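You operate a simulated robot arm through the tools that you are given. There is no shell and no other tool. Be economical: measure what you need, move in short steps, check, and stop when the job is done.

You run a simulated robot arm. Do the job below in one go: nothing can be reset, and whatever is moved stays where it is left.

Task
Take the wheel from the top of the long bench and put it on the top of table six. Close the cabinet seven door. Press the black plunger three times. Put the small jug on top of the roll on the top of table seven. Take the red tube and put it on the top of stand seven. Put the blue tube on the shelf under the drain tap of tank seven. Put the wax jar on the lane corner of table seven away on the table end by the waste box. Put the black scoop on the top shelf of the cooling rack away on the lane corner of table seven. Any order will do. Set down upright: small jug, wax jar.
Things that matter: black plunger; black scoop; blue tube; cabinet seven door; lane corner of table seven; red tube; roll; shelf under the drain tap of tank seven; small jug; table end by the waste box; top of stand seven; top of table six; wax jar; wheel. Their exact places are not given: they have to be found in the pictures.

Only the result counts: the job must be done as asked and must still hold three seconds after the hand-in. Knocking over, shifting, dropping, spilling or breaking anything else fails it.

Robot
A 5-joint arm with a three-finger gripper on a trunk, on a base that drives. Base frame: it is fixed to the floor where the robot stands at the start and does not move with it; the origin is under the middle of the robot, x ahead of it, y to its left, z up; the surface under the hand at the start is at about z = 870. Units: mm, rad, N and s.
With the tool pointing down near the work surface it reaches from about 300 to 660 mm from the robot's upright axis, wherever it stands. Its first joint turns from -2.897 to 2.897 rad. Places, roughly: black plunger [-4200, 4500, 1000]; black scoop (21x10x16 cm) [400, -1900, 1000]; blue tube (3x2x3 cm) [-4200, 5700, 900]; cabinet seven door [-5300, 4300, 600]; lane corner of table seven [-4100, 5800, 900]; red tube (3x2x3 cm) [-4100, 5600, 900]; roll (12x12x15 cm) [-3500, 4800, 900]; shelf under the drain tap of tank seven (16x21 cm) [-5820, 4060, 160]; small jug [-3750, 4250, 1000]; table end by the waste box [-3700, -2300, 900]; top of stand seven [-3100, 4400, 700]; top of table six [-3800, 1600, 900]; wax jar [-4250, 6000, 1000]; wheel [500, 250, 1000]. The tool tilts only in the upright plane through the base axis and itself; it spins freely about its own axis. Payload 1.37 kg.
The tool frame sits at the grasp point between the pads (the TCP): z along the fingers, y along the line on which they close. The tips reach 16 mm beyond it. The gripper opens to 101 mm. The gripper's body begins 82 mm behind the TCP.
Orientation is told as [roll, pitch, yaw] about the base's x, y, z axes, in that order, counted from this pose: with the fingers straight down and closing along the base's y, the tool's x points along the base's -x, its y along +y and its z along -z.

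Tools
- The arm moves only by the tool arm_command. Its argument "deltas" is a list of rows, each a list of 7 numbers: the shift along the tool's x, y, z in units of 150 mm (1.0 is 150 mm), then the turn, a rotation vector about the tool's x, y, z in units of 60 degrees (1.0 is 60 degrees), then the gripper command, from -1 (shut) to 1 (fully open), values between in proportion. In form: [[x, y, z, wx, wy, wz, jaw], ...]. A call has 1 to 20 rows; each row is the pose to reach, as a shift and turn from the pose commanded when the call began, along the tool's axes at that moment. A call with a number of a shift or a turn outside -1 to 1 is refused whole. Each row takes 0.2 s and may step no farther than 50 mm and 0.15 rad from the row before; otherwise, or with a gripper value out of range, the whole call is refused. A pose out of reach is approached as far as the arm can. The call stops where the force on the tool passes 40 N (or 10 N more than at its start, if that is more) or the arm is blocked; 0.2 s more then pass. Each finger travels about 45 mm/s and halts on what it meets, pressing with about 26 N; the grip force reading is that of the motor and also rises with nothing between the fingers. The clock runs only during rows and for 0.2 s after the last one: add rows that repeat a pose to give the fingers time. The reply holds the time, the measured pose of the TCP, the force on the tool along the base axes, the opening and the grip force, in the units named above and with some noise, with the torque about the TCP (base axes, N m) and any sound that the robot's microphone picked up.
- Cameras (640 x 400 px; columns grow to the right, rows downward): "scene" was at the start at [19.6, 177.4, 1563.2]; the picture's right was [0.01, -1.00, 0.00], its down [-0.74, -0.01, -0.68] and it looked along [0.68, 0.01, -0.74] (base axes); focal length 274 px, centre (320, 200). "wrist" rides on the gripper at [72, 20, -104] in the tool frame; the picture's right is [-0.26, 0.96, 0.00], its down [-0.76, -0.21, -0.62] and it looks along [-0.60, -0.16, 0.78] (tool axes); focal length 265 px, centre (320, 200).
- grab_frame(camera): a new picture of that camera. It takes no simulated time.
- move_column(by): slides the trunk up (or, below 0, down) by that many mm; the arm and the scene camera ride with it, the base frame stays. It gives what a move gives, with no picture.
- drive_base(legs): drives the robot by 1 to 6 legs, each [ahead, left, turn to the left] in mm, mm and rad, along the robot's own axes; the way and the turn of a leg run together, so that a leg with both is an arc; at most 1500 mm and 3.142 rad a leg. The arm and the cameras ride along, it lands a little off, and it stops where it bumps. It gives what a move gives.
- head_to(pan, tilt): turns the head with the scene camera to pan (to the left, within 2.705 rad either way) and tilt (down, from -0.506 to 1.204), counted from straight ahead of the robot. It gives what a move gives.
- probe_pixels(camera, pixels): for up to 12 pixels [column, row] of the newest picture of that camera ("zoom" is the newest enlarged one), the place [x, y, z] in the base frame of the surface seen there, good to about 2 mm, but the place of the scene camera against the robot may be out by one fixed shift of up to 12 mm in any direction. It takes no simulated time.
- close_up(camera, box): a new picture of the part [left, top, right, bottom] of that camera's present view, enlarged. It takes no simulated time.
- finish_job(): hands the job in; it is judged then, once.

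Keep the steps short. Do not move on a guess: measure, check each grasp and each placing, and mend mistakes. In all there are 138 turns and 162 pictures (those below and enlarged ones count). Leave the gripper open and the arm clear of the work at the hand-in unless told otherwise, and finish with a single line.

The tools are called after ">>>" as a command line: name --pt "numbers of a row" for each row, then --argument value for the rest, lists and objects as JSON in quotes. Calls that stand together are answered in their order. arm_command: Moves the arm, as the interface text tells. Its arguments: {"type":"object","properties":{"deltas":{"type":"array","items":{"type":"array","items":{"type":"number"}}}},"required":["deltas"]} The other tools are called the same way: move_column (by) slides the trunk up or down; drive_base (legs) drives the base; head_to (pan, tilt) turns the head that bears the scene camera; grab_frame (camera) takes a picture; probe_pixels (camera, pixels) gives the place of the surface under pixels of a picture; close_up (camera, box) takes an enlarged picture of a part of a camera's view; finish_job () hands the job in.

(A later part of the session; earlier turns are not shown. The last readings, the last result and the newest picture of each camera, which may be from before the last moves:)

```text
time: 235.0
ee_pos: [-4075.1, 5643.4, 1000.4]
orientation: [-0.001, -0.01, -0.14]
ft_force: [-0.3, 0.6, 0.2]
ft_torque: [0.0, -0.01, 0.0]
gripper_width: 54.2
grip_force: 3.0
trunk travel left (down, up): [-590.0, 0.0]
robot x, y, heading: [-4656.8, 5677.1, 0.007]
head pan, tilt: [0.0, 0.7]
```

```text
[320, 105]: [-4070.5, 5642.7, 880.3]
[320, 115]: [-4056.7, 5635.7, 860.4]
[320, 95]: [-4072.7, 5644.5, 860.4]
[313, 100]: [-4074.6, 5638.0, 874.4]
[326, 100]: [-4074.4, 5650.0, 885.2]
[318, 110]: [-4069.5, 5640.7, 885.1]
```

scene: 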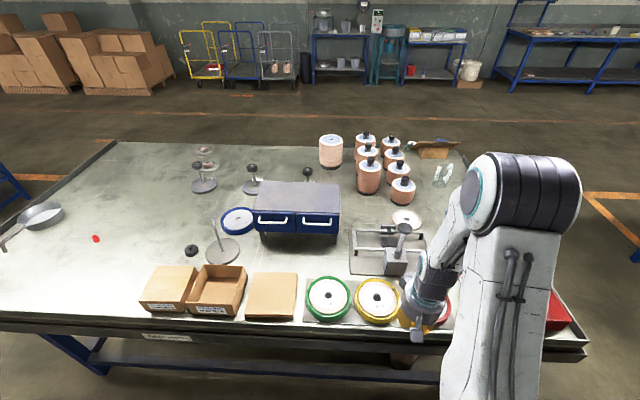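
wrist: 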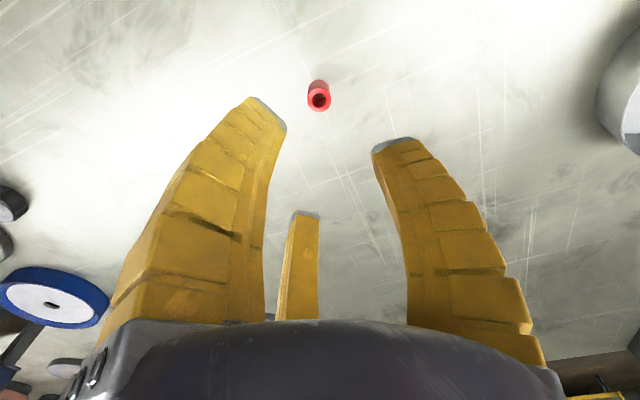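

Centred. I lower, grip fully, lift and draw in.

>>> arm_command --pt "0.01 0 0.3 0 0 0 0" --pt "0.01 0 0.6 0 0 0 0" --pt "0.01 0 0.8 0 0 0 0" --pt "0.01 0 0.8 0 0 0 0" --pt "0.01 0 0.8 0 0 0 -1" --pt "0.01 0 0.8 0 0 0 -1" --pt "0.01 0 0.8 0 0 0 -1" --pt "0.01 0 0.8 0 0 0 -1" --pt "0.01 0 0.5 0 0 0 -1" --pt "0.01 0 0.2 0 0 0 -1" --pt "0.01 0 -0.1 0 0 0 -1" --pt "0.01 0 -0.4 0 0 0 -1" --pt "0.01 0 -0.7 0 0 0 -1" --pt "0.01 0 -0.9 0 0 0 -1"

>>> arm_command --pt "0.3 0 0 0 0 0 -1" --pt "0.6 0 0 0 0 0 -1" --pt "0.9 0 0 0 0 0 -1" --pt "1 0 0 0 0 0 -1"

>>> arm_command --pt "0.3 0 0 0 0 0 -1" --pt "0.5 0 0 0 0 0 -1"

>>> grab_frame --camera "wrist"

```text
time: 238.0
ee_pos: [-4076.8, 5645.9, 1137.7]
orientation: [0.0, -0.006, -0.141]
ft_force: [0.3, -0.7, 0.6]
ft_torque: [0.01, 0.0, 0.0]
gripper_width: 8.1
grip_force: 25.9
trunk travel left (down, up): [-590.0, 0.0]
robot x, y, heading: [-4658.6, 5673.4, 0.009]
head pan, tilt: [0.0, 0.7]
```

```text
time: 239.0
ee_pos: [-4226.1, 5665.2, 1133.1]
orientation: [0.001, -0.007, -0.14]
ft_force: [-0.5, -0.6, 0.0]
ft_torque: [0.0, -0.01, 0.01]
gripper_width: 8.3
grip_force: 25.9
trunk travel left (down, up): [-590.0, 0.0]
robot x, y, heading: [-4657.0, 5674.8, 0.01]
head pan, tilt: [0.0, 0.7]
```

```text
time: 239.6
ee_pos: [-4301.4, 5676.2, 1136.7]
orientation: [0.002, -0.007, -0.139]
ft_force: [-0.7, -0.1, 0.8]
ft_torque: [-0.01, 0.0, -0.01]
gripper_width: 8.2
grip_force: 26.1
trunk travel left (down, up): [-590.0, 0.0]
robot x, y, heading: [-4658.0, 5671.1, 0.006]
head pan, tilt: [0.0, 0.7]
```

```text
63 pictures are left
```

wrist: 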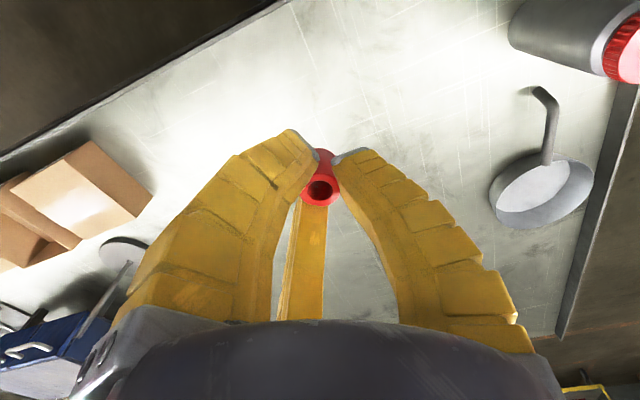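

Red tube held (8.2 mm). I drive through the lane to the front of stand seven.

>>> drive_base --legs '[[-20, 900, 0], [1500, 0, 0], [680, 0, 0], [0, -1500, 0], [0, -510, 0], [0, 0, 3.14]]'

>>> move_column --by -250

>>> head_to --pan 0.0 --tilt 0.7

>>> grab_frame --camera "scene"

```text
time: 271.7
ee_pos: [-2820.0, 4584.8, 1136.5]
orientation: [0.002, -0.006, 2.97]
ft_force: [0.0, -1.0, -0.8]
ft_torque: [-0.02, -0.04, 0.0]
gripper_width: 8.3
grip_force: 26.3
trunk travel left (down, up): [-590.0, 0.0]
robot x, y, heading: [-2464.3, 4581.1, 3.125]
head pan, tilt: [0.0, 0.7]
```

```text
time: 274.3
ee_pos: [-2821.2, 4585.1, 887.5]
orientation: [0.004, -0.008, 2.973]
ft_force: [-0.3, -0.5, 0.5]
ft_torque: [-0.02, 0.0, -0.04]
gripper_width: 8.5
grip_force: 25.5
trunk travel left (down, up): [-340.0, 250.0]
robot x, y, heading: [-2462.6, 4576.0, 3.119]
head pan, tilt: [0.0, 0.7]
```

```text
time: 274.9
ee_pos: [-2820.5, 4585.9, 886.5]
orientation: [0.001, -0.006, 2.972]
ft_force: [1.0, -0.2, -0.5]
ft_torque: [0.02, 0.03, 0.02]
gripper_width: 8.5
grip_force: 25.7
trunk travel left (down, up): [-340.0, 250.0]
robot x, y, heading: [-2464.1, 4576.0, 3.118]
head pan, tilt: [0.0, 0.7]
```

```text
62 pictures are left
```

scene: 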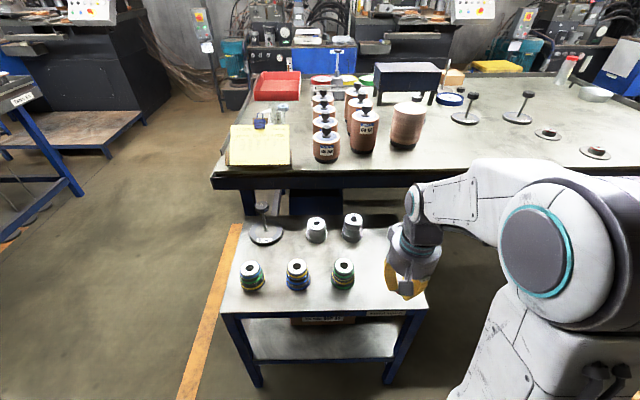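

I probe free spots on the stand's right part.

>>> probe_pixels --camera "scene" --pixels '[[378, 275], [378, 295], [352, 285], [375, 250], [420, 305], [343, 265], [280, 115]]'

>>> close_up --camera "scene" --box '[220, 70, 440, 200]'

```text
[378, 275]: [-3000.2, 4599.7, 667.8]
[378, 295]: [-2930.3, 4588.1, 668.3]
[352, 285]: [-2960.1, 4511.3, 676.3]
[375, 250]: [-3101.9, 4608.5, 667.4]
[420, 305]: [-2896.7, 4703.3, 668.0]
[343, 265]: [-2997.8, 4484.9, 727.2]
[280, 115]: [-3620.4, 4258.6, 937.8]
```

```text
2.91 times, centred on (330, 135) of scene
```

zoom: 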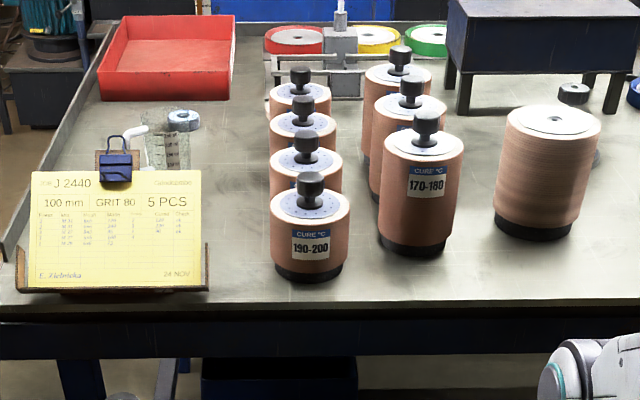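

A free spot is (-2985, 4620), top at 660. I place the tube there.

>>> arm_command --pt "-0.3 -0.01 0 0 0 0 -1" --pt "-0.6 -0.02 0 0 0 0 -1" --pt "-0.9 -0.03 0 0 0 0 -1" --pt "-0.9 -0.03 0.25 0 0 0 -1" --pt "-0.9 -0.03 0.5 0 0 0 -1"

>>> arm_command --pt "-0.219 -0.008 0 0 0 0 -1" --pt "-0.219 -0.008 0.3 0 0 0 -1" --pt "-0.219 -0.008 0.6 0 0 0 -1" --pt "-0.219 -0.008 0.8 0 0 0 -1" --pt "-0.219 -0.008 0.86 0 0 0 -1" --pt "-0.219 -0.008 0.86 0 0 0 -1"

>>> grab_frame --camera "wrist"

```text
time: 276.1
ee_pos: [-2952.3, 4611.1, 814.5]
orientation: [0.0, -0.008, 2.974]
ft_force: [-0.3, 0.1, -0.8]
ft_torque: [0.0, 0.01, 0.02]
gripper_width: 8.2
grip_force: 26.3
trunk travel left (down, up): [-340.0, 250.0]
robot x, y, heading: [-2467.3, 4576.3, 3.119]
head pan, tilt: [0.0, 0.7]
```

```text
time: 277.5
ee_pos: [-2984.4, 4619.0, 683.9]
orientation: [0.0, -0.007, 2.972]
ft_force: [0.4, -0.1, -0.1]
ft_torque: [0.0, 0.02, 0.02]
gripper_width: 8.5
grip_force: 25.8
trunk travel left (down, up): [-340.0, 250.0]
robot x, y, heading: [-2464.9, 4578.1, 3.122]
head pan, tilt: [0.0, 0.7]
```

```text
60 pictures are left
```

wrist: 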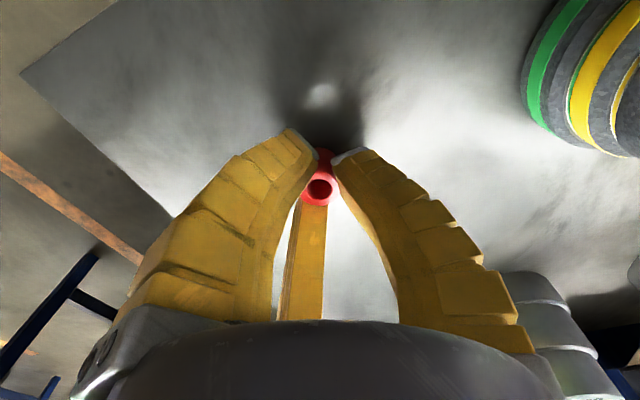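

>>> arm_command --pt "0 0 0.015 0 0 0 -1" --pt "0 0 0.015 0 0 0 -0.4" --pt "0 0 0.015 0 0 0 -0.1" --pt "0 0 0.015 0 0 0 -0.1" --pt "0 0 -0.1 0 0 0 -0.1" --pt "0 0 -0.4 0 0 0 -0.1" --pt "0 0 -0.7 0 0 0 -0.1" --pt "0 0 -1 0 0 0 -0.1"

>>> move_column --by 250

>>> arm_command --pt "0.3 0 0 0 0 0 1" --pt "0.6 0 0 0 0 0 1" --pt "0.9 0 0 0 0 0 1"

>>> grab_frame --camera "wrist"

```text
time: 279.3
ee_pos: [-2984.3, 4618.4, 835.8]
orientation: [0.0, -0.01, 2.974]
ft_force: [0.0, 0.7, 0.2]
ft_torque: [0.03, -0.02, -0.02]
gripper_width: 49.5
grip_force: 2.7
trunk travel left (down, up): [-340.0, 250.0]
robot x, y, heading: [-2465.6, 4576.4, 3.121]
head pan, tilt: [0.0, 0.7]
```

```text
time: 281.9
ee_pos: [-2984.7, 4617.7, 1084.8]
orientation: [0.001, -0.006, 2.971]
ft_force: [0.8, 0.1, -0.1]
ft_torque: [0.01, 0.0, 0.02]
gripper_width: 49.3
grip_force: 3.1
trunk travel left (down, up): [-590.0, 0.0]
robot x, y, heading: [-2463.9, 4574.5, 3.122]
head pan, tilt: [0.0, 0.7]
```

```text
time: 282.7
ee_pos: [-2853.8, 4593.7, 1084.7]
orientation: [0.001, -0.009, 2.974]
ft_force: [0.6, 0.1, 0.4]
ft_torque: [0.02, 0.02, -0.01]
gripper_width: 100.9
grip_force: 0.0
trunk travel left (down, up): [-590.0, 0.0]
robot x, y, heading: [-2466.1, 4576.4, 3.119]
head pan, tilt: [0.0, 0.7]
```

```text
59 pictures are left
```

wrist: 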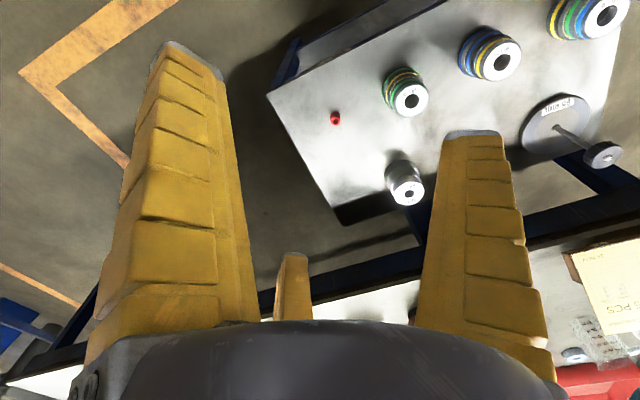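

The red tube stands on stand seven. Now the jug: I drive to the aisle side of table seven and face it.

>>> drive_base --legs '[[0, 860, 0.02], [1170, 0, 0], [0, 0, -1.57]]'

>>> head_to --pan 0.0 --tilt 0.8

>>> grab_frame --camera "scene"

>>> grab_frame --camera "wrist"

```text
time: 296.7
ee_pos: [-3615.4, 4126.3, 1084.6]
orientation: [0.002, -0.007, 1.362]
ft_force: [-0.1, -0.2, 0.0]
ft_torque: [-0.02, 0.0, -0.02]
gripper_width: 100.9
grip_force: 0.1
trunk travel left (down, up): [-590.0, 0.0]
robot x, y, heading: [-3652.1, 3738.7, 1.508]
head pan, tilt: [0.0, 0.7]
```

```text
time: 297.4
ee_pos: [-3615.5, 4125.4, 1083.4]
orientation: [0.0, -0.007, 1.362]
ft_force: [0.1, -0.3, 0.3]
ft_torque: [0.03, -0.01, -0.01]
gripper_width: 100.7
grip_force: 0.2
trunk travel left (down, up): [-590.0, 0.0]
robot x, y, heading: [-3646.1, 3738.3, 1.507]
head pan, tilt: [0.0, 0.799]
```

```text
58 pictures are left
```

scene: 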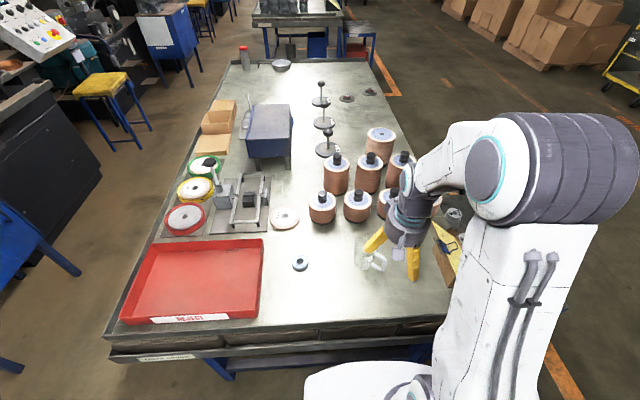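

```text
57 pictures are left
```

wrist: 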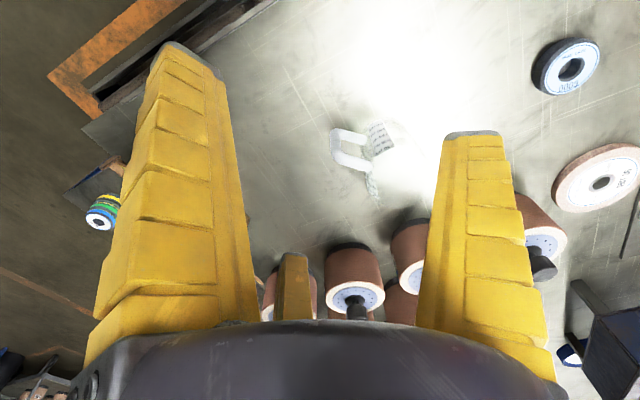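

The glass jug is at (365,150) in the wrist view: white handle at left, printed scale on the wall. I enlarge and probe.

>>> close_up --camera "wrist" --box '[310, 105, 438, 215]'

>>> close_up --camera "scene" --box '[330, 210, 450, 300]'

>>> probe_pixels --camera "wrist" --pixels '[[336, 133], [350, 135], [350, 168], [335, 150], [380, 130], [378, 145], [370, 175], [376, 200], [385, 160], [395, 145], [410, 160], [355, 215]]'

```text
3.64 times, centred on (374, 160) of wrist
```

zoom: 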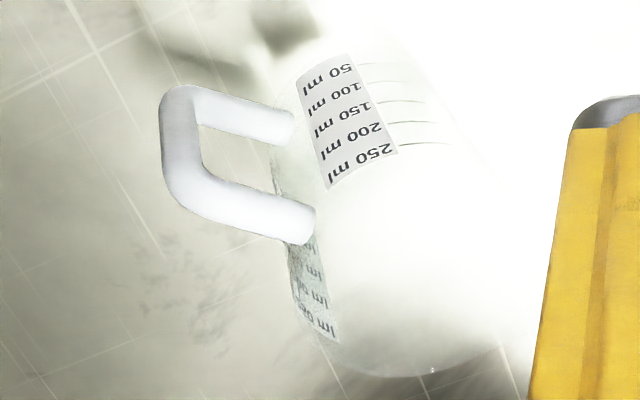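

```text
4.44 times, centred on (390, 255) of scene
```

zoom: 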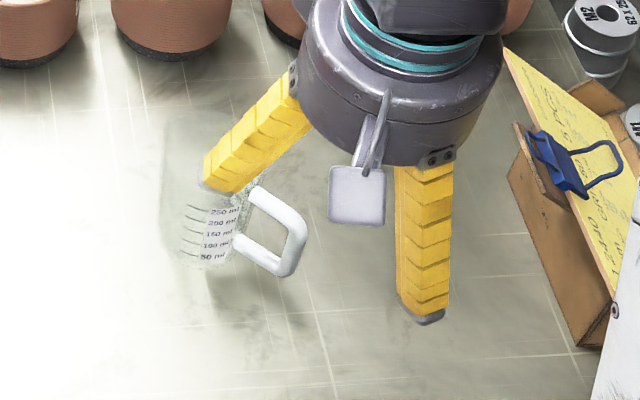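

```text
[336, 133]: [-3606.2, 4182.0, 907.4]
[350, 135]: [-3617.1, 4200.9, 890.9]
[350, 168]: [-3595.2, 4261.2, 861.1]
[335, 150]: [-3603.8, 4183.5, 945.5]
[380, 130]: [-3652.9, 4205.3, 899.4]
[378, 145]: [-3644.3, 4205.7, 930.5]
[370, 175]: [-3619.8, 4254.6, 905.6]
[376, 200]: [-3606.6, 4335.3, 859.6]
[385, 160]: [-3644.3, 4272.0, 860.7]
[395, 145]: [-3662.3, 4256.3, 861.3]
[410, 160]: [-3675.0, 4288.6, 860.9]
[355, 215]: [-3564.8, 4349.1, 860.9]
```

I probe more label and handle points to fit the jug's axis.

>>> probe_pixels --camera "wrist" --pixels '[[369, 130], [381, 124], [376, 152], [391, 147], [384, 138], [369, 182], [375, 194], [372, 190], [362, 139], [367, 166], [342, 130], [345, 157]]'

>>> probe_pixels --camera "scene" --pixels '[[367, 257], [370, 257], [373, 258], [365, 268], [381, 265], [378, 252], [385, 258]]'

```text
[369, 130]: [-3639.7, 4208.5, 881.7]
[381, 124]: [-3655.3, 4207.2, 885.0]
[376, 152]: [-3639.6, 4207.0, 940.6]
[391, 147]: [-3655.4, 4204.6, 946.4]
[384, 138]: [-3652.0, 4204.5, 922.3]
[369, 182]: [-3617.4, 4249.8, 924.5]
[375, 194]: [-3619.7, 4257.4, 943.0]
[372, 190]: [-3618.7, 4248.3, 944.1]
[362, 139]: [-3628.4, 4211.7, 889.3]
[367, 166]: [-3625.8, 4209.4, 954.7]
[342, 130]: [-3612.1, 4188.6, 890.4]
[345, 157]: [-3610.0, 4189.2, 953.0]
```

```text
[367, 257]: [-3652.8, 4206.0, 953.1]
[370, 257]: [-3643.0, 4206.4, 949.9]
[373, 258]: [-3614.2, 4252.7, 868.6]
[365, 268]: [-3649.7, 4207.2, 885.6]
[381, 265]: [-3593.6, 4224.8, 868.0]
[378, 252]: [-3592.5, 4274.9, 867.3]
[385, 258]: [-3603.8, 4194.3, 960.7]
```

The jug's axis is at (-3655, 4243), radius 38, handle pointing to about -50°. I move above it and turn the tool to yaw 2.71 so that the handle lies between fingers.

>>> arm_command --pt "-0.142 0.084 0 0 0 -0.128 1" --pt "-0.285 0.168 0 0 0 -0.256 1" --pt "-0.427 0.252 0 0 0 -0.384 1" --pt "-0.57 0.336 0 0 0 -0.512 1" --pt "-0.712 0.42 0 0 0 -0.64 1"

>>> arm_command --pt "0 0 0 0 0 -0.129 1" --pt "0 0 0 0 0 -0.258 1" --pt "0 0 0 0 0 -0.387 1" --pt "0 0 0 0 0 -0.516 1" --pt "0 0 0 0 0 -0.645 1"

>>> grab_frame --camera "wrist"

>>> close_up --camera "scene" --box '[310, 170, 450, 290]'

```text
time: 298.6
ee_pos: [-3655.0, 4244.7, 1085.0]
orientation: [-0.002, -0.007, 2.033]
ft_force: [0.0, 0.4, 0.2]
ft_torque: [-0.03, -0.01, 0.02]
gripper_width: 100.7
grip_force: 0.1
trunk travel left (down, up): [-590.0, 0.0]
robot x, y, heading: [-3643.0, 3734.9, 1.51]
head pan, tilt: [0.0, 0.799]
```

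```text
time: 299.8
ee_pos: [-3654.5, 4243.0, 1083.8]
orientation: [-0.007, -0.003, 2.709]
ft_force: [0.7, 0.0, 0.4]
ft_torque: [0.01, 0.02, 0.01]
gripper_width: 100.8
grip_force: 0.1
trunk travel left (down, up): [-590.0, 0.0]
robot x, y, heading: [-3648.4, 3738.2, 1.507]
head pan, tilt: [0.0, 0.799]
```

```text
54 pictures are left
```

wrist: 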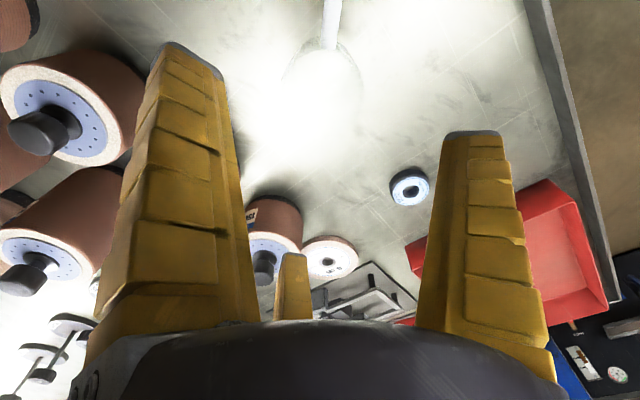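

```text
3.33 times, centred on (380, 230) of scene
```

zoom: 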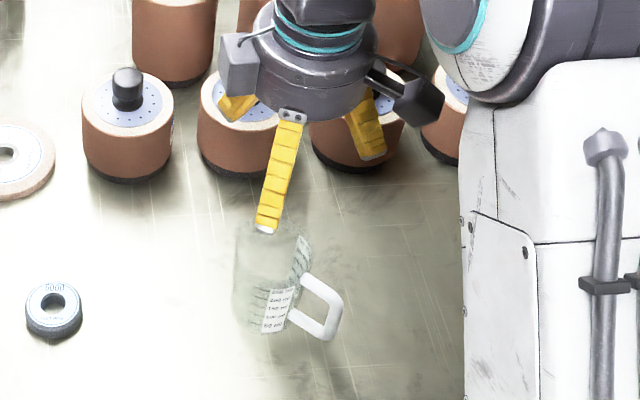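

The three fingers straddle the jug with the handle in a gap. I lower the tips to rim level and check.

>>> arm_command --pt "0 0 0.2 0 0 0 1" --pt "0 0 0.4 0 0 0 1" --pt "0 0 0.5 0 0 0 1"

>>> close_up --camera "scene" --box '[320, 190, 440, 280]'

>>> close_up --camera "wrist" --box '[200, 0, 460, 160]'

```text
time: 300.6
ee_pos: [-3656.7, 4243.9, 1007.9]
orientation: [-0.007, -0.005, 2.707]
ft_force: [0.3, 0.5, -0.1]
ft_torque: [-0.01, 0.0, 0.01]
gripper_width: 100.7
grip_force: 0.1
trunk travel left (down, up): [-590.0, 0.0]
robot x, y, heading: [-3648.0, 3739.9, 1.514]
head pan, tilt: [0.0, 0.799]
```

```text
4.44 times, centred on (380, 235) of scene
```

zoom: 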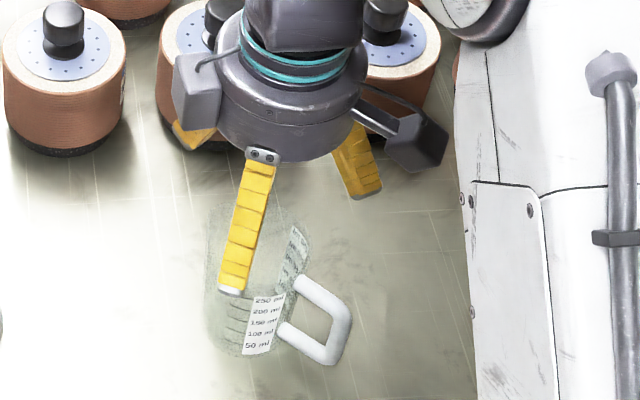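

```text
2.46 times, centred on (330, 80) of wrist
```

zoom: 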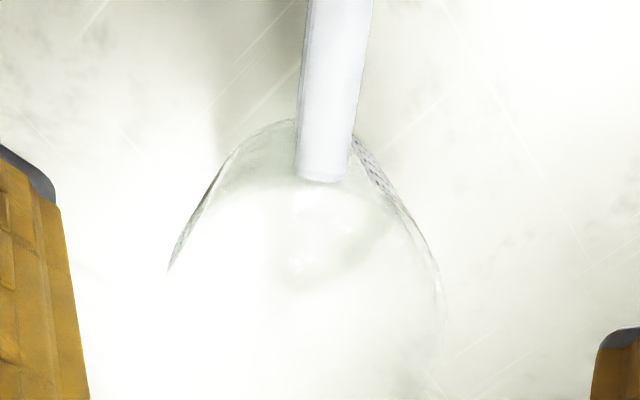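

It fits with room. I lower 75 mm more and close.

>>> arm_command --pt "0 0 0.15 0 0 0 1" --pt "0 0 0.3 0 0 0 1" --pt "0 0 0.42 0 0 0 1" --pt "0 0 0.5 0 0 0 1" --pt "0 0 0.5 0 0 0 -1" --pt "0 0 0.5 0 0 0 -1" --pt "0 0 0.5 0 0 0 -1" --pt "0 0 0.5 0 0 0 -1" --pt "0 0 0.5 0 0 0 -1"

>>> close_up --camera "scene" --box '[320, 190, 440, 280]'

```text
time: 302.6
ee_pos: [-3654.7, 4243.7, 933.0]
orientation: [-0.007, -0.002, 2.706]
ft_force: [0.0, -0.6, -0.9]
ft_torque: [-0.01, 0.01, 0.0]
gripper_width: 67.1
grip_force: 25.9
trunk travel left (down, up): [-590.0, 0.0]
robot x, y, heading: [-3653.7, 3732.4, 1.507]
head pan, tilt: [0.0, 0.799]
```

```text
4.44 times, centred on (380, 235) of scene
```

zoom: 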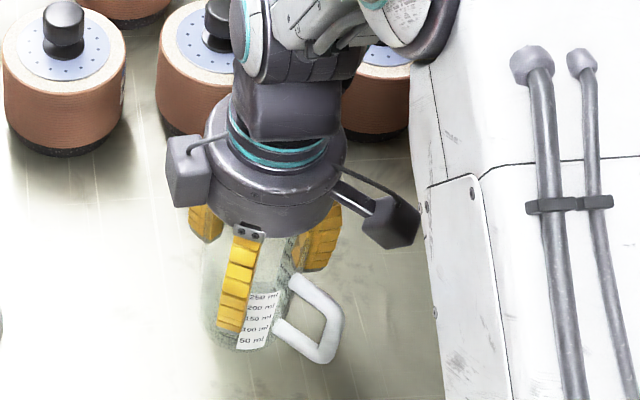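

Jug gripped (67.1). I lift it, draw it in and drive round to the front of table seven.

>>> arm_command --pt "0 0 -0.2 0 0 0 -1" --pt "0 0 -0.5 0 0 0 -1" --pt "0 0 -0.8 0 0 0 -1" --pt "0 0 -1 0 0 0 -1" --pt "0.11 0.24 -1 0 0 0 -1" --pt "0.22 0.48 -1 0 0 0 -1" --pt "0.337 0.725 -1 0 0 0 -1"

>>> drive_base --legs '[[-80, -1170, 0], [1430, 0, 0], [0, 0, 1.63], [400, 0, 0]]'

>>> head_to --pan 0.45 --tilt 0.7

>>> grab_frame --camera "scene"

```text
time: 304.1
ee_pos: [-3653.0, 4121.4, 1086.1]
orientation: [-0.009, -0.003, 2.707]
ft_force: [-0.2, 0.1, 0.1]
ft_torque: [0.02, 0.03, 0.04]
gripper_width: 66.2
grip_force: 26.3
trunk travel left (down, up): [-590.0, 0.0]
robot x, y, heading: [-3645.4, 3738.1, 1.508]
head pan, tilt: [0.0, 0.799]
```

```text
time: 323.0
ee_pos: [-3223.6, 5007.1, 1084.6]
orientation: [-0.007, -0.005, -1.923]
ft_force: [0.1, 0.1, -0.9]
ft_torque: [-0.01, -0.05, -0.04]
gripper_width: 65.9
grip_force: 26.1
trunk travel left (down, up): [-590.0, 0.0]
robot x, y, heading: [-2837.2, 5045.9, -3.122]
head pan, tilt: [0.0, 0.799]
```

```text
time: 323.9
ee_pos: [-3221.4, 5008.6, 1085.2]
orientation: [-0.006, -0.005, -1.924]
ft_force: [-0.4, -0.4, -1.8]
ft_torque: [-0.01, 0.01, -0.02]
gripper_width: 65.9
grip_force: 25.8
trunk travel left (down, up): [-590.0, 0.0]
robot x, y, heading: [-2836.4, 5041.7, -3.122]
head pan, tilt: [0.45, 0.7]
```

```text
49 pictures are left
```

scene: 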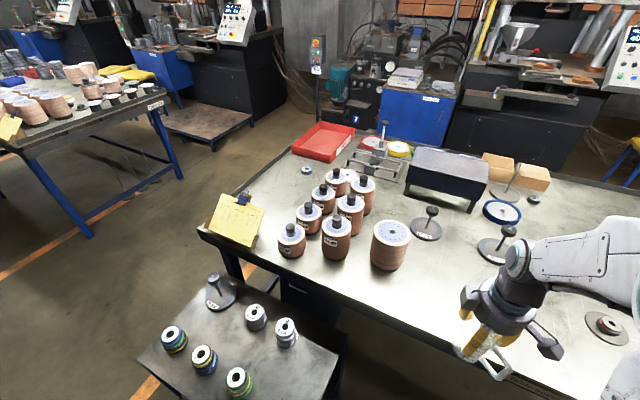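

Jug still held. I probe the roll's top at (391,231).

>>> probe_pixels --camera "scene" --pixels '[[391, 232], [375, 230], [408, 232], [391, 221], [391, 243], [391, 226], [384, 265], [336, 220]]'

>>> close_up --camera "scene" --box '[350, 200, 440, 280]'

>>> close_up --camera "scene" --box '[440, 270, 580, 400]'

```text
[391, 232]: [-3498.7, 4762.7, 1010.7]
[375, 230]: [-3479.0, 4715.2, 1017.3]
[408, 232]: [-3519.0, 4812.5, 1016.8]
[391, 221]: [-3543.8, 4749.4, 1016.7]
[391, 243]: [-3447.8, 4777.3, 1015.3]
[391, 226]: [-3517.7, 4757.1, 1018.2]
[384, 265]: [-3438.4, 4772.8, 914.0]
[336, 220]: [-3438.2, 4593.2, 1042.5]
```

```text
5.00 times, centred on (395, 240) of scene
```

zoom: 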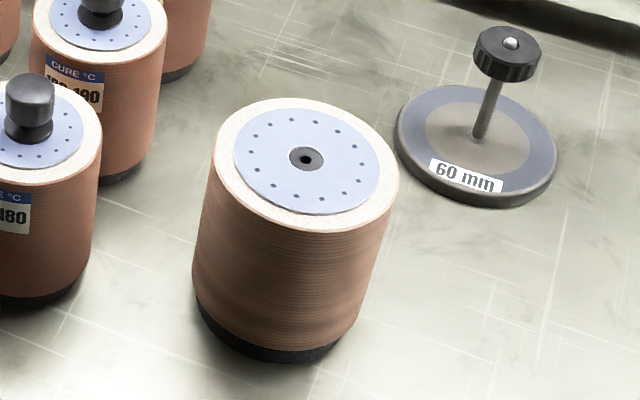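

```text
3.08 times, centred on (510, 335) of scene
```

zoom: 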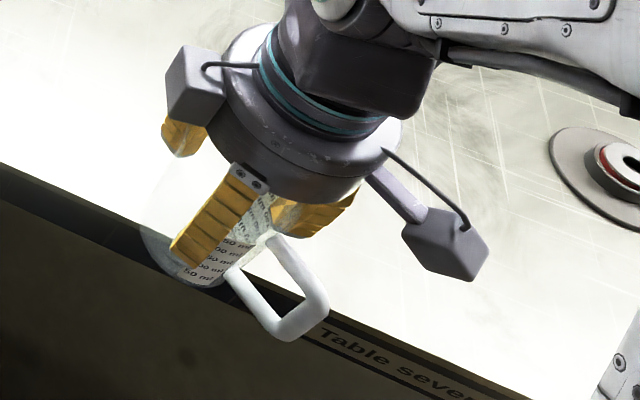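

Roll top centre about (-3496, 4765), z 1009. I raise the jug and come closer with the base.

>>> arm_command --pt "0 0 -0.2 0 0 0 -1" --pt "0 0 -0.4 0 0 0 -1"

>>> drive_base --legs '[[155, 40, -0.02]]'

>>> grab_frame --camera "scene"

>>> probe_pixels --camera "scene" --pixels '[[354, 232], [340, 232], [370, 232], [354, 245], [354, 220]]'

```text
time: 324.5
ee_pos: [-3221.8, 5008.9, 1144.7]
orientation: [-0.005, -0.002, -1.922]
ft_force: [0.7, 0.7, -0.6]
ft_torque: [-0.01, -0.03, 0.03]
gripper_width: 66.0
grip_force: 26.1
trunk travel left (down, up): [-590.0, 0.0]
robot x, y, heading: [-2838.9, 5045.9, -3.124]
head pan, tilt: [0.45, 0.7]
```

```text
time: 325.9
ee_pos: [-3375.4, 4977.7, 1145.0]
orientation: [-0.006, -0.003, -1.939]
ft_force: [0.5, -0.4, -0.3]
ft_torque: [-0.01, -0.01, -0.04]
gripper_width: 65.9
grip_force: 26.1
trunk travel left (down, up): [-590.0, 0.0]
robot x, y, heading: [-2989.6, 5011.7, -3.139]
head pan, tilt: [0.45, 0.7]
```

```text
46 pictures are left
```

scene: 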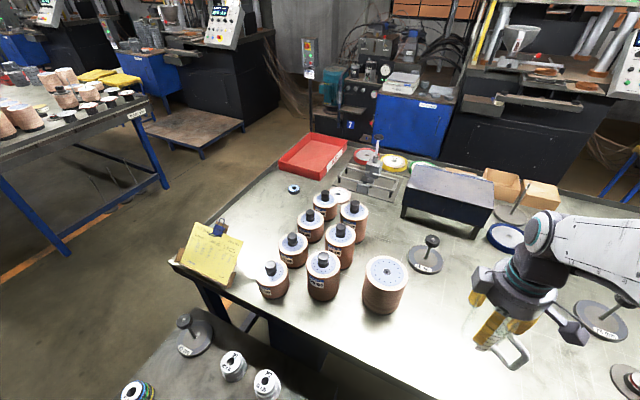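

```text
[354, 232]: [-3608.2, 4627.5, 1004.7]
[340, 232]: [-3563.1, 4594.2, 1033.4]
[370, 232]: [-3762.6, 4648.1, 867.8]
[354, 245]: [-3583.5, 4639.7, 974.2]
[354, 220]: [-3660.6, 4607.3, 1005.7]
```

I probe the roll again in this nearer view and start moving the jug towards it.

>>> probe_pixels --camera "scene" --pixels '[[385, 264], [385, 276], [372, 270], [400, 270], [385, 258], [366, 268], [405, 268], [386, 283]]'

>>> close_up --camera "scene" --box '[340, 230, 430, 320]'

>>> arm_command --pt "-0.3 -0.043 0 0 0 0 -1" --pt "-0.6 -0.087 0 0 0 0 -1" --pt "-0.9 -0.13 0 0 0 0 -1"

```text
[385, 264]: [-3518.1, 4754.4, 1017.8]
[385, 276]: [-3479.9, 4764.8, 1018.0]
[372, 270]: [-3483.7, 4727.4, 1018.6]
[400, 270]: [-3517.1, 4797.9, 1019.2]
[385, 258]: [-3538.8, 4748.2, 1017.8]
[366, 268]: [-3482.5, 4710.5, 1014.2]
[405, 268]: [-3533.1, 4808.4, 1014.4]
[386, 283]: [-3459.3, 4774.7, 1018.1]
```

```text
4.44 times, centred on (385, 275) of scene
```

zoom: 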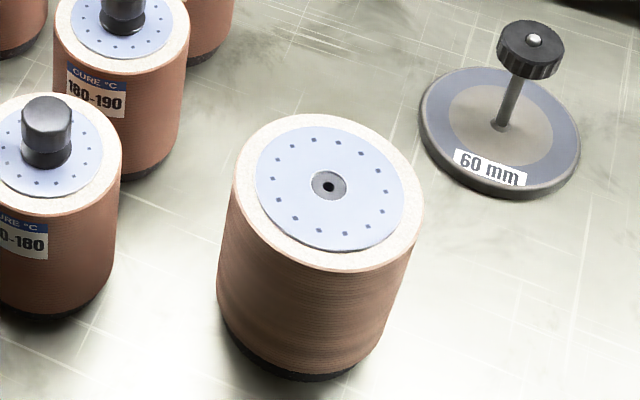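

```text
time: 326.7
ee_pos: [-3443.5, 4858.7, 1145.2]
orientation: [-0.006, -0.003, -1.936]
ft_force: [0.7, 0.5, -0.7]
ft_torque: [0.02, 0.01, -0.01]
gripper_width: 66.1
grip_force: 25.8
trunk travel left (down, up): [-590.0, 0.0]
robot x, y, heading: [-2988.7, 5007.6, -3.136]
head pan, tilt: [0.45, 0.7]
```

The roll's hole centre gives (-3496, 4764), top 1010. I move the jug above it and lower to near contact.

>>> arm_command --pt "-0.24 -0.033 0 0 0 0 -1" --pt "-0.48 -0.066 0 0 0 0 -1" --pt "-0.715 -0.1 0 0 0 0 -1" --pt "-0.715 -0.1 0.2 0 0 0 -1" --pt "-0.715 -0.1 0.35 0 0 0 -1" --pt "-0.715 -0.1 0.4 0 0 0 -1" --pt "-0.715 -0.1 0.42 0 0 0 -1"

>>> close_up --camera "scene" --box '[330, 200, 450, 320]'

```text
time: 328.3
ee_pos: [-3493.3, 4764.2, 1082.3]
orientation: [-0.004, -0.005, -1.938]
ft_force: [-0.6, 0.2, -1.0]
ft_torque: [0.01, 0.0, -0.02]
gripper_width: 66.0
grip_force: 26.3
trunk travel left (down, up): [-590.0, 0.0]
robot x, y, heading: [-2990.8, 5007.2, -3.13]
head pan, tilt: [0.45, 0.7]
```

```text
3.33 times, centred on (390, 260) of scene
```

zoom: 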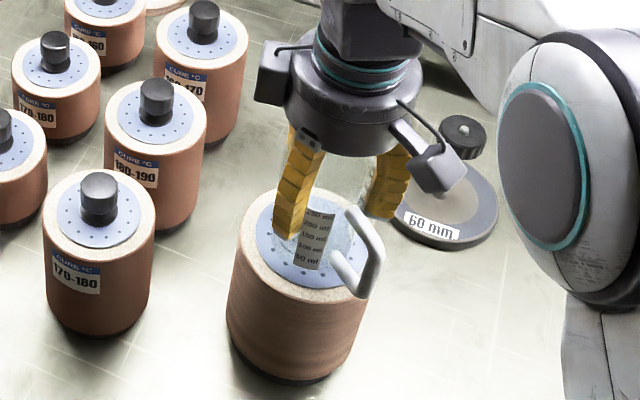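

Centred. I lower a few mm to contact.

>>> arm_command --pt "0 0 0.01 0 0 0 -1" --pt "0 0 0.02 0 0 0 -1" --pt "0 0 0.02 0 0 0 -1"

```text
time: 329.1
ee_pos: [-3494.1, 4764.4, 1082.8]
orientation: [-0.006, -0.008, -1.939]
ft_force: [-0.6, -0.5, 18.1]
ft_torque: [0.1, -0.46, -0.02]
gripper_width: 66.0
grip_force: 25.8
trunk travel left (down, up): [-590.0, 0.0]
robot x, y, heading: [-2984.2, 5007.8, -3.134]
head pan, tilt: [0.45, 0.7]
```

Contact at 18 N. I ease up 1.5 mm, open fully, then lift straight up.

>>> arm_command --pt "0 0 -0.01 0 0 0 -1" --pt "0 0 -0.01 0 0 0 -0.2" --pt "0 0 -0.01 0 0 0 0.4" --pt "0 0 -0.01 0 0 0 1" --pt "0 0 -0.01 0 0 0 1" --pt "0 0 -0.01 0 0 0 1" --pt "0 0 -0.15 0 0 0 1" --pt "0 0 -0.35 0 0 0 1" --pt "0 0 -0.55 0 0 0 1" --pt "0 0 -0.75 0 0 0 1" --pt "0 0 -0.95 0 0 0 1"

>>> close_up --camera "scene" --box '[330, 200, 450, 320]'

```text
time: 331.5
ee_pos: [-3491.8, 4765.3, 1221.7]
orientation: [-0.005, -0.007, -1.937]
ft_force: [-1.4, -0.5, -0.5]
ft_torque: [0.02, 0.0, 0.0]
gripper_width: 100.7
grip_force: 0.1
trunk travel left (down, up): [-590.0, 0.0]
robot x, y, heading: [-2988.0, 5006.2, -3.133]
head pan, tilt: [0.45, 0.7]
```

```text
3.33 times, centred on (390, 260) of scene
```

zoom: 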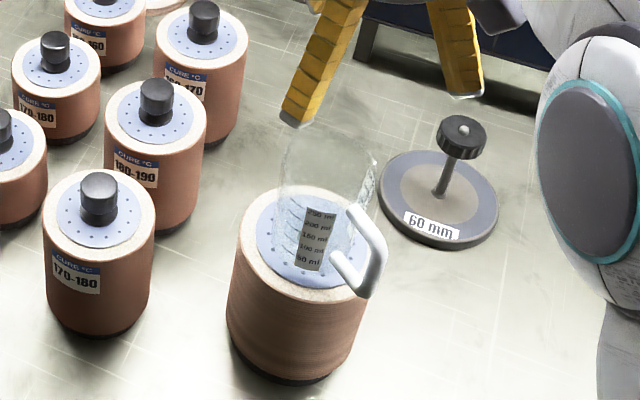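

The jug stands upright on the roll. Next the wax jar: I draw the arm in, back off and drive into the lane, facing the table end.

>>> arm_command --pt "0.23 0.22 0 0 0 0 1" --pt "0.46 0.44 0 0 0 0 1" --pt "0.69 0.66 0 0 0 0 1"

>>> drive_base --legs '[[-520, 0, 0], [0, -1500, 0], [1500, 0, 0], [270, 0, 0], [0, 0, 1.57]]'

>>> head_to --pan 0.0 --tilt 0.8

>>> grab_frame --camera "scene"

```text
time: 332.3
ee_pos: [-3359.3, 4826.2, 1220.0]
orientation: [-0.006, -0.008, -1.937]
ft_force: [0.5, -0.8, 0.6]
ft_torque: [0.0, 0.03, 0.02]
gripper_width: 100.6
grip_force: 0.2
trunk travel left (down, up): [-590.0, 0.0]
robot x, y, heading: [-2990.5, 5009.9, -3.135]
head pan, tilt: [0.45, 0.7]
```

```text
time: 354.9
ee_pos: [-4046.3, 6127.5, 1218.4]
orientation: [-0.003, -0.005, -0.306]
ft_force: [-0.7, -0.4, -0.3]
ft_torque: [0.01, 0.01, 0.03]
gripper_width: 100.6
grip_force: 0.1
trunk travel left (down, up): [-590.0, 0.0]
robot x, y, heading: [-4254.5, 6488.4, -1.504]
head pan, tilt: [0.45, 0.7]
```

```text
time: 355.8
ee_pos: [-4046.5, 6127.1, 1219.3]
orientation: [-0.004, -0.005, -0.306]
ft_force: [-0.2, 0.5, 0.2]
ft_torque: [-0.03, 0.01, 0.01]
gripper_width: 100.9
grip_force: 0.0
trunk travel left (down, up): [-590.0, 0.0]
robot x, y, heading: [-4254.9, 6484.0, -1.5]
head pan, tilt: [0.0, 0.799]
```

```text
42 pictures are left
```

scene: 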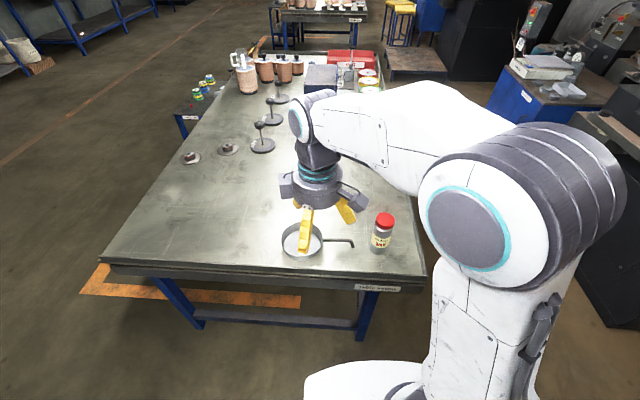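

The jar is at (382,232). I probe lid, body and the free area nearby.

>>> probe_pixels --camera "scene" --pixels '[[385, 219], [377, 219], [393, 219], [385, 214], [380, 240], [372, 240], [389, 240], [380, 249], [302, 240], [350, 243], [340, 215], [240, 235]]'

>>> close_up --camera "scene" --box '[270, 190, 430, 300]'

```text
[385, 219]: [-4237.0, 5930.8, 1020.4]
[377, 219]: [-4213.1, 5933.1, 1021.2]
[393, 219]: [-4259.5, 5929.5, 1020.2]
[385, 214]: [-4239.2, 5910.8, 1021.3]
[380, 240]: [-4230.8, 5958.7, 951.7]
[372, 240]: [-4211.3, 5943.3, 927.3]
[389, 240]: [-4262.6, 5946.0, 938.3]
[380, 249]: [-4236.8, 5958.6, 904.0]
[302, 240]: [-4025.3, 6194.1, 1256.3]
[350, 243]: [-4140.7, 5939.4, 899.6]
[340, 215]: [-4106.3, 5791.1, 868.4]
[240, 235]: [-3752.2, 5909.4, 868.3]
```

```text
3.64 times, centred on (350, 245) of scene
```

zoom: 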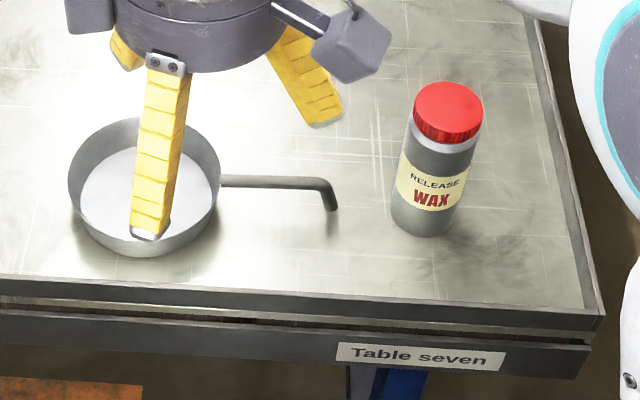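

Jar axis at about (-4234, 5931), lid top 1012. I move above it.

>>> arm_command --pt "0.133 -0.267 0 0 0 0 1" --pt "0.267 -0.533 0 0 0 0 1" --pt "0.4 -0.8 0 0 0 0 1" --pt "0.4 -0.8 0.3 0 0 0 1"

>>> arm_command --pt "0.133 -0.274 0 0 0 0 1" --pt "0.267 -0.549 0 0 0 0 1" --pt "0.4 -0.823 0 0 0 0 1" --pt "0.4 -0.823 0.3 0 0 0 1" --pt "0.4 -0.823 0.6 0 0 0 1" --pt "0.4 -0.823 0.68 0 0 0 1"

>>> grab_frame --camera "wrist"

>>> close_up --camera "scene" --box '[310, 160, 470, 270]'

```text
time: 356.8
ee_pos: [-4139.7, 6030.9, 1175.1]
orientation: [-0.006, -0.004, -0.305]
ft_force: [0.7, -0.2, -1.1]
ft_torque: [-0.02, 0.02, 0.01]
gripper_width: 100.5
grip_force: 0.2
trunk travel left (down, up): [-590.0, 0.0]
robot x, y, heading: [-4251.5, 6486.8, -1.505]
head pan, tilt: [0.0, 0.799]
```

```text
time: 358.2
ee_pos: [-4233.7, 5931.0, 1071.8]
orientation: [-0.006, -0.001, -0.306]
ft_force: [-0.3, 0.8, -0.2]
ft_torque: [0.0, -0.01, 0.02]
gripper_width: 100.5
grip_force: 0.0
trunk travel left (down, up): [-590.0, 0.0]
robot x, y, heading: [-4250.5, 6486.1, -1.5]
head pan, tilt: [0.0, 0.799]
```

```text
40 pictures are left
```

wrist: 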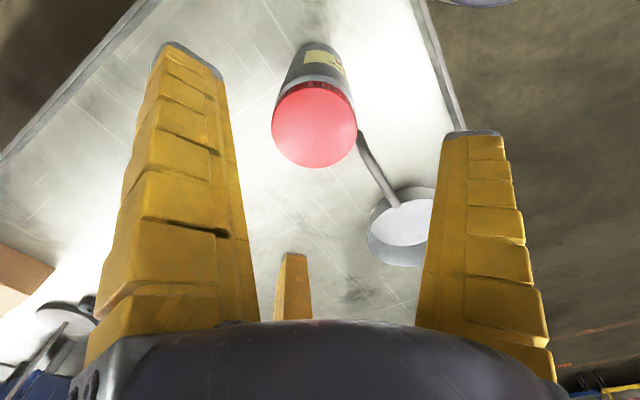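

```text
3.64 times, centred on (390, 215) of scene
```

zoom: 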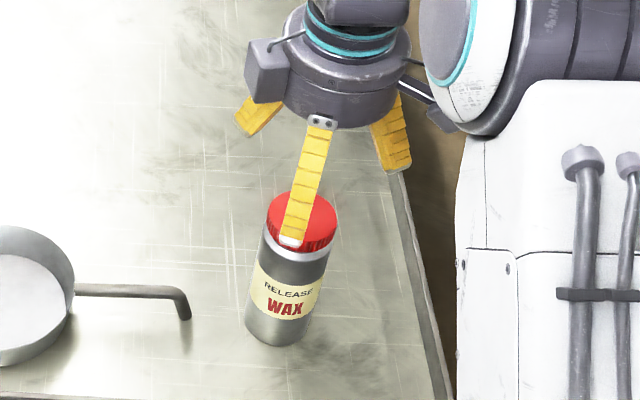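

Centred over the lid. I lower to z = 945 and close, then lift.

>>> arm_command --pt "0 0 0.2 0 0 0 1" --pt "0 0 0.4 0 0 0 1" --pt "0 0 0.6 0 0 0 1" --pt "0 0 0.75 0 0 0 1" --pt "0 0 0.847 0 0 0 1" --pt "0 0 0.847 0 0 0 -1" --pt "0 0 0.847 0 0 0 -1" --pt "0 0 0.847 0 0 0 -1" --pt "0 0 0.847 0 0 0 -1" --pt "0 0 0.847 0 0 0 -1" --pt "0 0 0.847 0 0 0 -1"

>>> arm_command --pt "0 0 -0.15 0 0 0 -1" --pt "0 0 -0.4 0 0 0 -1" --pt "0 0 -0.7 0 0 0 -1" --pt "0 0 -1 0 0 0 -1"

>>> close_up --camera "scene" --box '[310, 130, 470, 270]'

```text
time: 360.6
ee_pos: [-4234.9, 5929.7, 945.6]
orientation: [-0.007, -0.003, -0.304]
ft_force: [-6.4, -2.0, 16.7]
ft_torque: [0.15, 0.12, 0.02]
gripper_width: 59.7
grip_force: 26.0
trunk travel left (down, up): [-590.0, 0.0]
robot x, y, heading: [-4253.8, 6486.1, -1.502]
head pan, tilt: [0.0, 0.799]
```

```text
time: 361.6
ee_pos: [-4235.0, 5932.3, 1096.5]
orientation: [-0.005, -0.003, -0.307]
ft_force: [-0.1, 0.4, -3.7]
ft_torque: [0.0, 0.0, -0.01]
gripper_width: 57.0
grip_force: 26.3
trunk travel left (down, up): [-590.0, 0.0]
robot x, y, heading: [-4253.8, 6487.8, -1.503]
head pan, tilt: [0.0, 0.799]
```

```text
2.86 times, centred on (390, 200) of scene
```

zoom: 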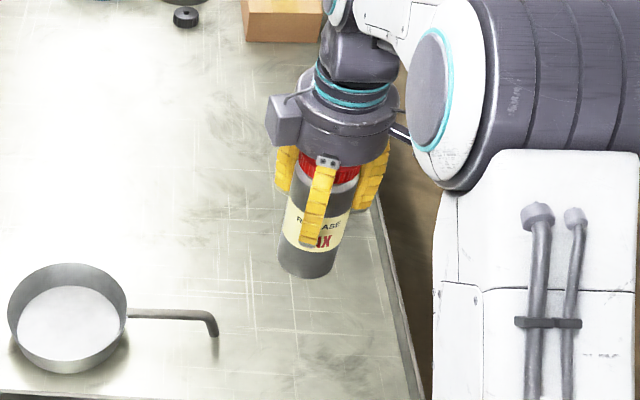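

The jar is held (57 mm). I draw it in and drive to the front aisle and along it towards the table by the waste box.

>>> arm_command --pt "0.1 0.3 0 0 0 0 -1" --pt "0.2 0.6 0 0 0 0 -1" --pt "0.3 0.9 0 0 0 0 -1"

>>> drive_base --legs '[[0, 0, -0.068], [0, 1500, 0], [0, 455, 0], [1500, 0, 0], [1500, 0, 0], [1500, 0, 0]]'

>>> drive_base --legs '[[1500, 0, 0], [1500, 0, 0], [600, 0, 0]]'

>>> head_to --pan -0.7 --tilt 0.55

>>> grab_frame --camera "scene"

```text
time: 362.4
ee_pos: [-4236.9, 6077.1, 1096.6]
orientation: [-0.007, -0.002, -0.305]
ft_force: [-0.7, 0.2, -3.6]
ft_torque: [-0.02, 0.02, 0.03]
gripper_width: 57.3
grip_force: 25.9
trunk travel left (down, up): [-590.0, 0.0]
robot x, y, heading: [-4251.7, 6483.3, -1.502]
head pan, tilt: [0.0, 0.799]
```

```text
time: 393.5
ee_pos: [-2261.5, 1596.3, 1094.3]
orientation: [-0.006, -0.004, -0.331]
ft_force: [-0.2, -0.5, -4.0]
ft_torque: [0.03, -0.02, -0.02]
gripper_width: 56.8
grip_force: 26.1
trunk travel left (down, up): [-590.0, 0.0]
robot x, y, heading: [-2267.0, 2005.5, -1.525]
head pan, tilt: [0.0, 0.799]
```

```text
time: 411.0
ee_pos: [-2131.4, -1999.2, 1095.0]
orientation: [-0.004, -0.001, -0.34]
ft_force: [-0.2, -0.3, -4.1]
ft_torque: [0.01, 0.01, -0.02]
gripper_width: 56.7
grip_force: 26.0
trunk travel left (down, up): [-590.0, 0.0]
robot x, y, heading: [-2133.0, -1590.8, -1.536]
head pan, tilt: [0.0, 0.799]
```

```text
time: 412.0
ee_pos: [-2131.4, -1999.3, 1095.6]
orientation: [-0.006, -0.002, -0.339]
ft_force: [0.3, 0.4, -4.3]
ft_torque: [0.0, -0.03, 0.02]
gripper_width: 56.5
grip_force: 26.1
trunk travel left (down, up): [-590.0, 0.0]
robot x, y, heading: [-2133.3, -1585.8, -1.539]
head pan, tilt: [-0.7, 0.55]
```

```text
37 pictures are left
```

scene: 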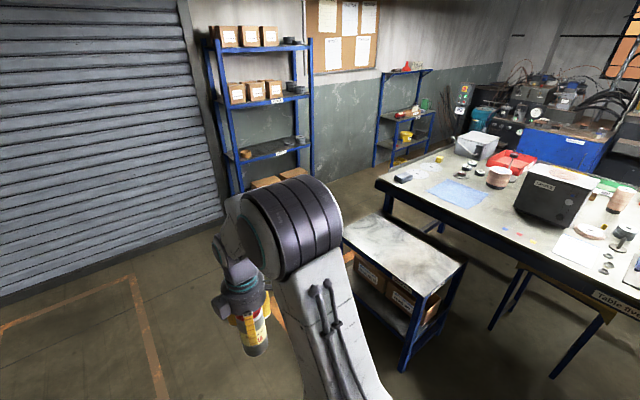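

Table five is in view; its far end has a grey box (475,145), a blue cloth and small items. I enlarge and probe.

>>> close_up --camera "scene" --box '[360, 120, 600, 260]'

>>> probe_pixels --camera "scene" --pixels '[[380, 186], [455, 165], [475, 150], [425, 178], [440, 172], [420, 190], [460, 190], [404, 178], [440, 158], [480, 225], [350, 222], [462, 262]]'

```text
2.67 times, centred on (480, 190) of scene
```

zoom: 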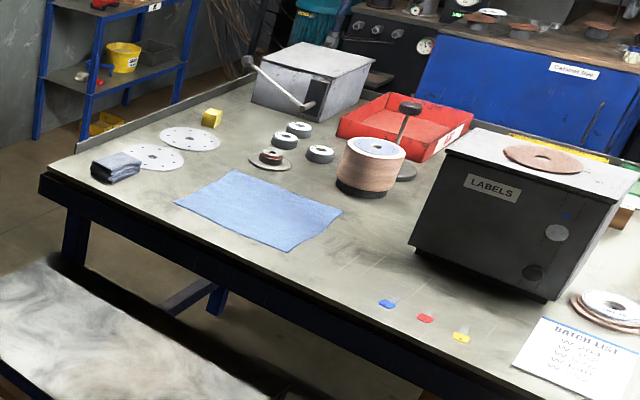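

```text
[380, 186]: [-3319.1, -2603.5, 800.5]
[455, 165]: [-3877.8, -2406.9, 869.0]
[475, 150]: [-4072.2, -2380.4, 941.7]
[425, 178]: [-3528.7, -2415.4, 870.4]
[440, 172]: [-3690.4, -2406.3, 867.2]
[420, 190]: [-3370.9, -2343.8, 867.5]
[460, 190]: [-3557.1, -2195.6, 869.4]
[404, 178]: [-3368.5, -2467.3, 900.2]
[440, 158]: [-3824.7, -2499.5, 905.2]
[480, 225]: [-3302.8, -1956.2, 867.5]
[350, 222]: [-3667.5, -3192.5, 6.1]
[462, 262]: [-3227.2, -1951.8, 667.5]
```

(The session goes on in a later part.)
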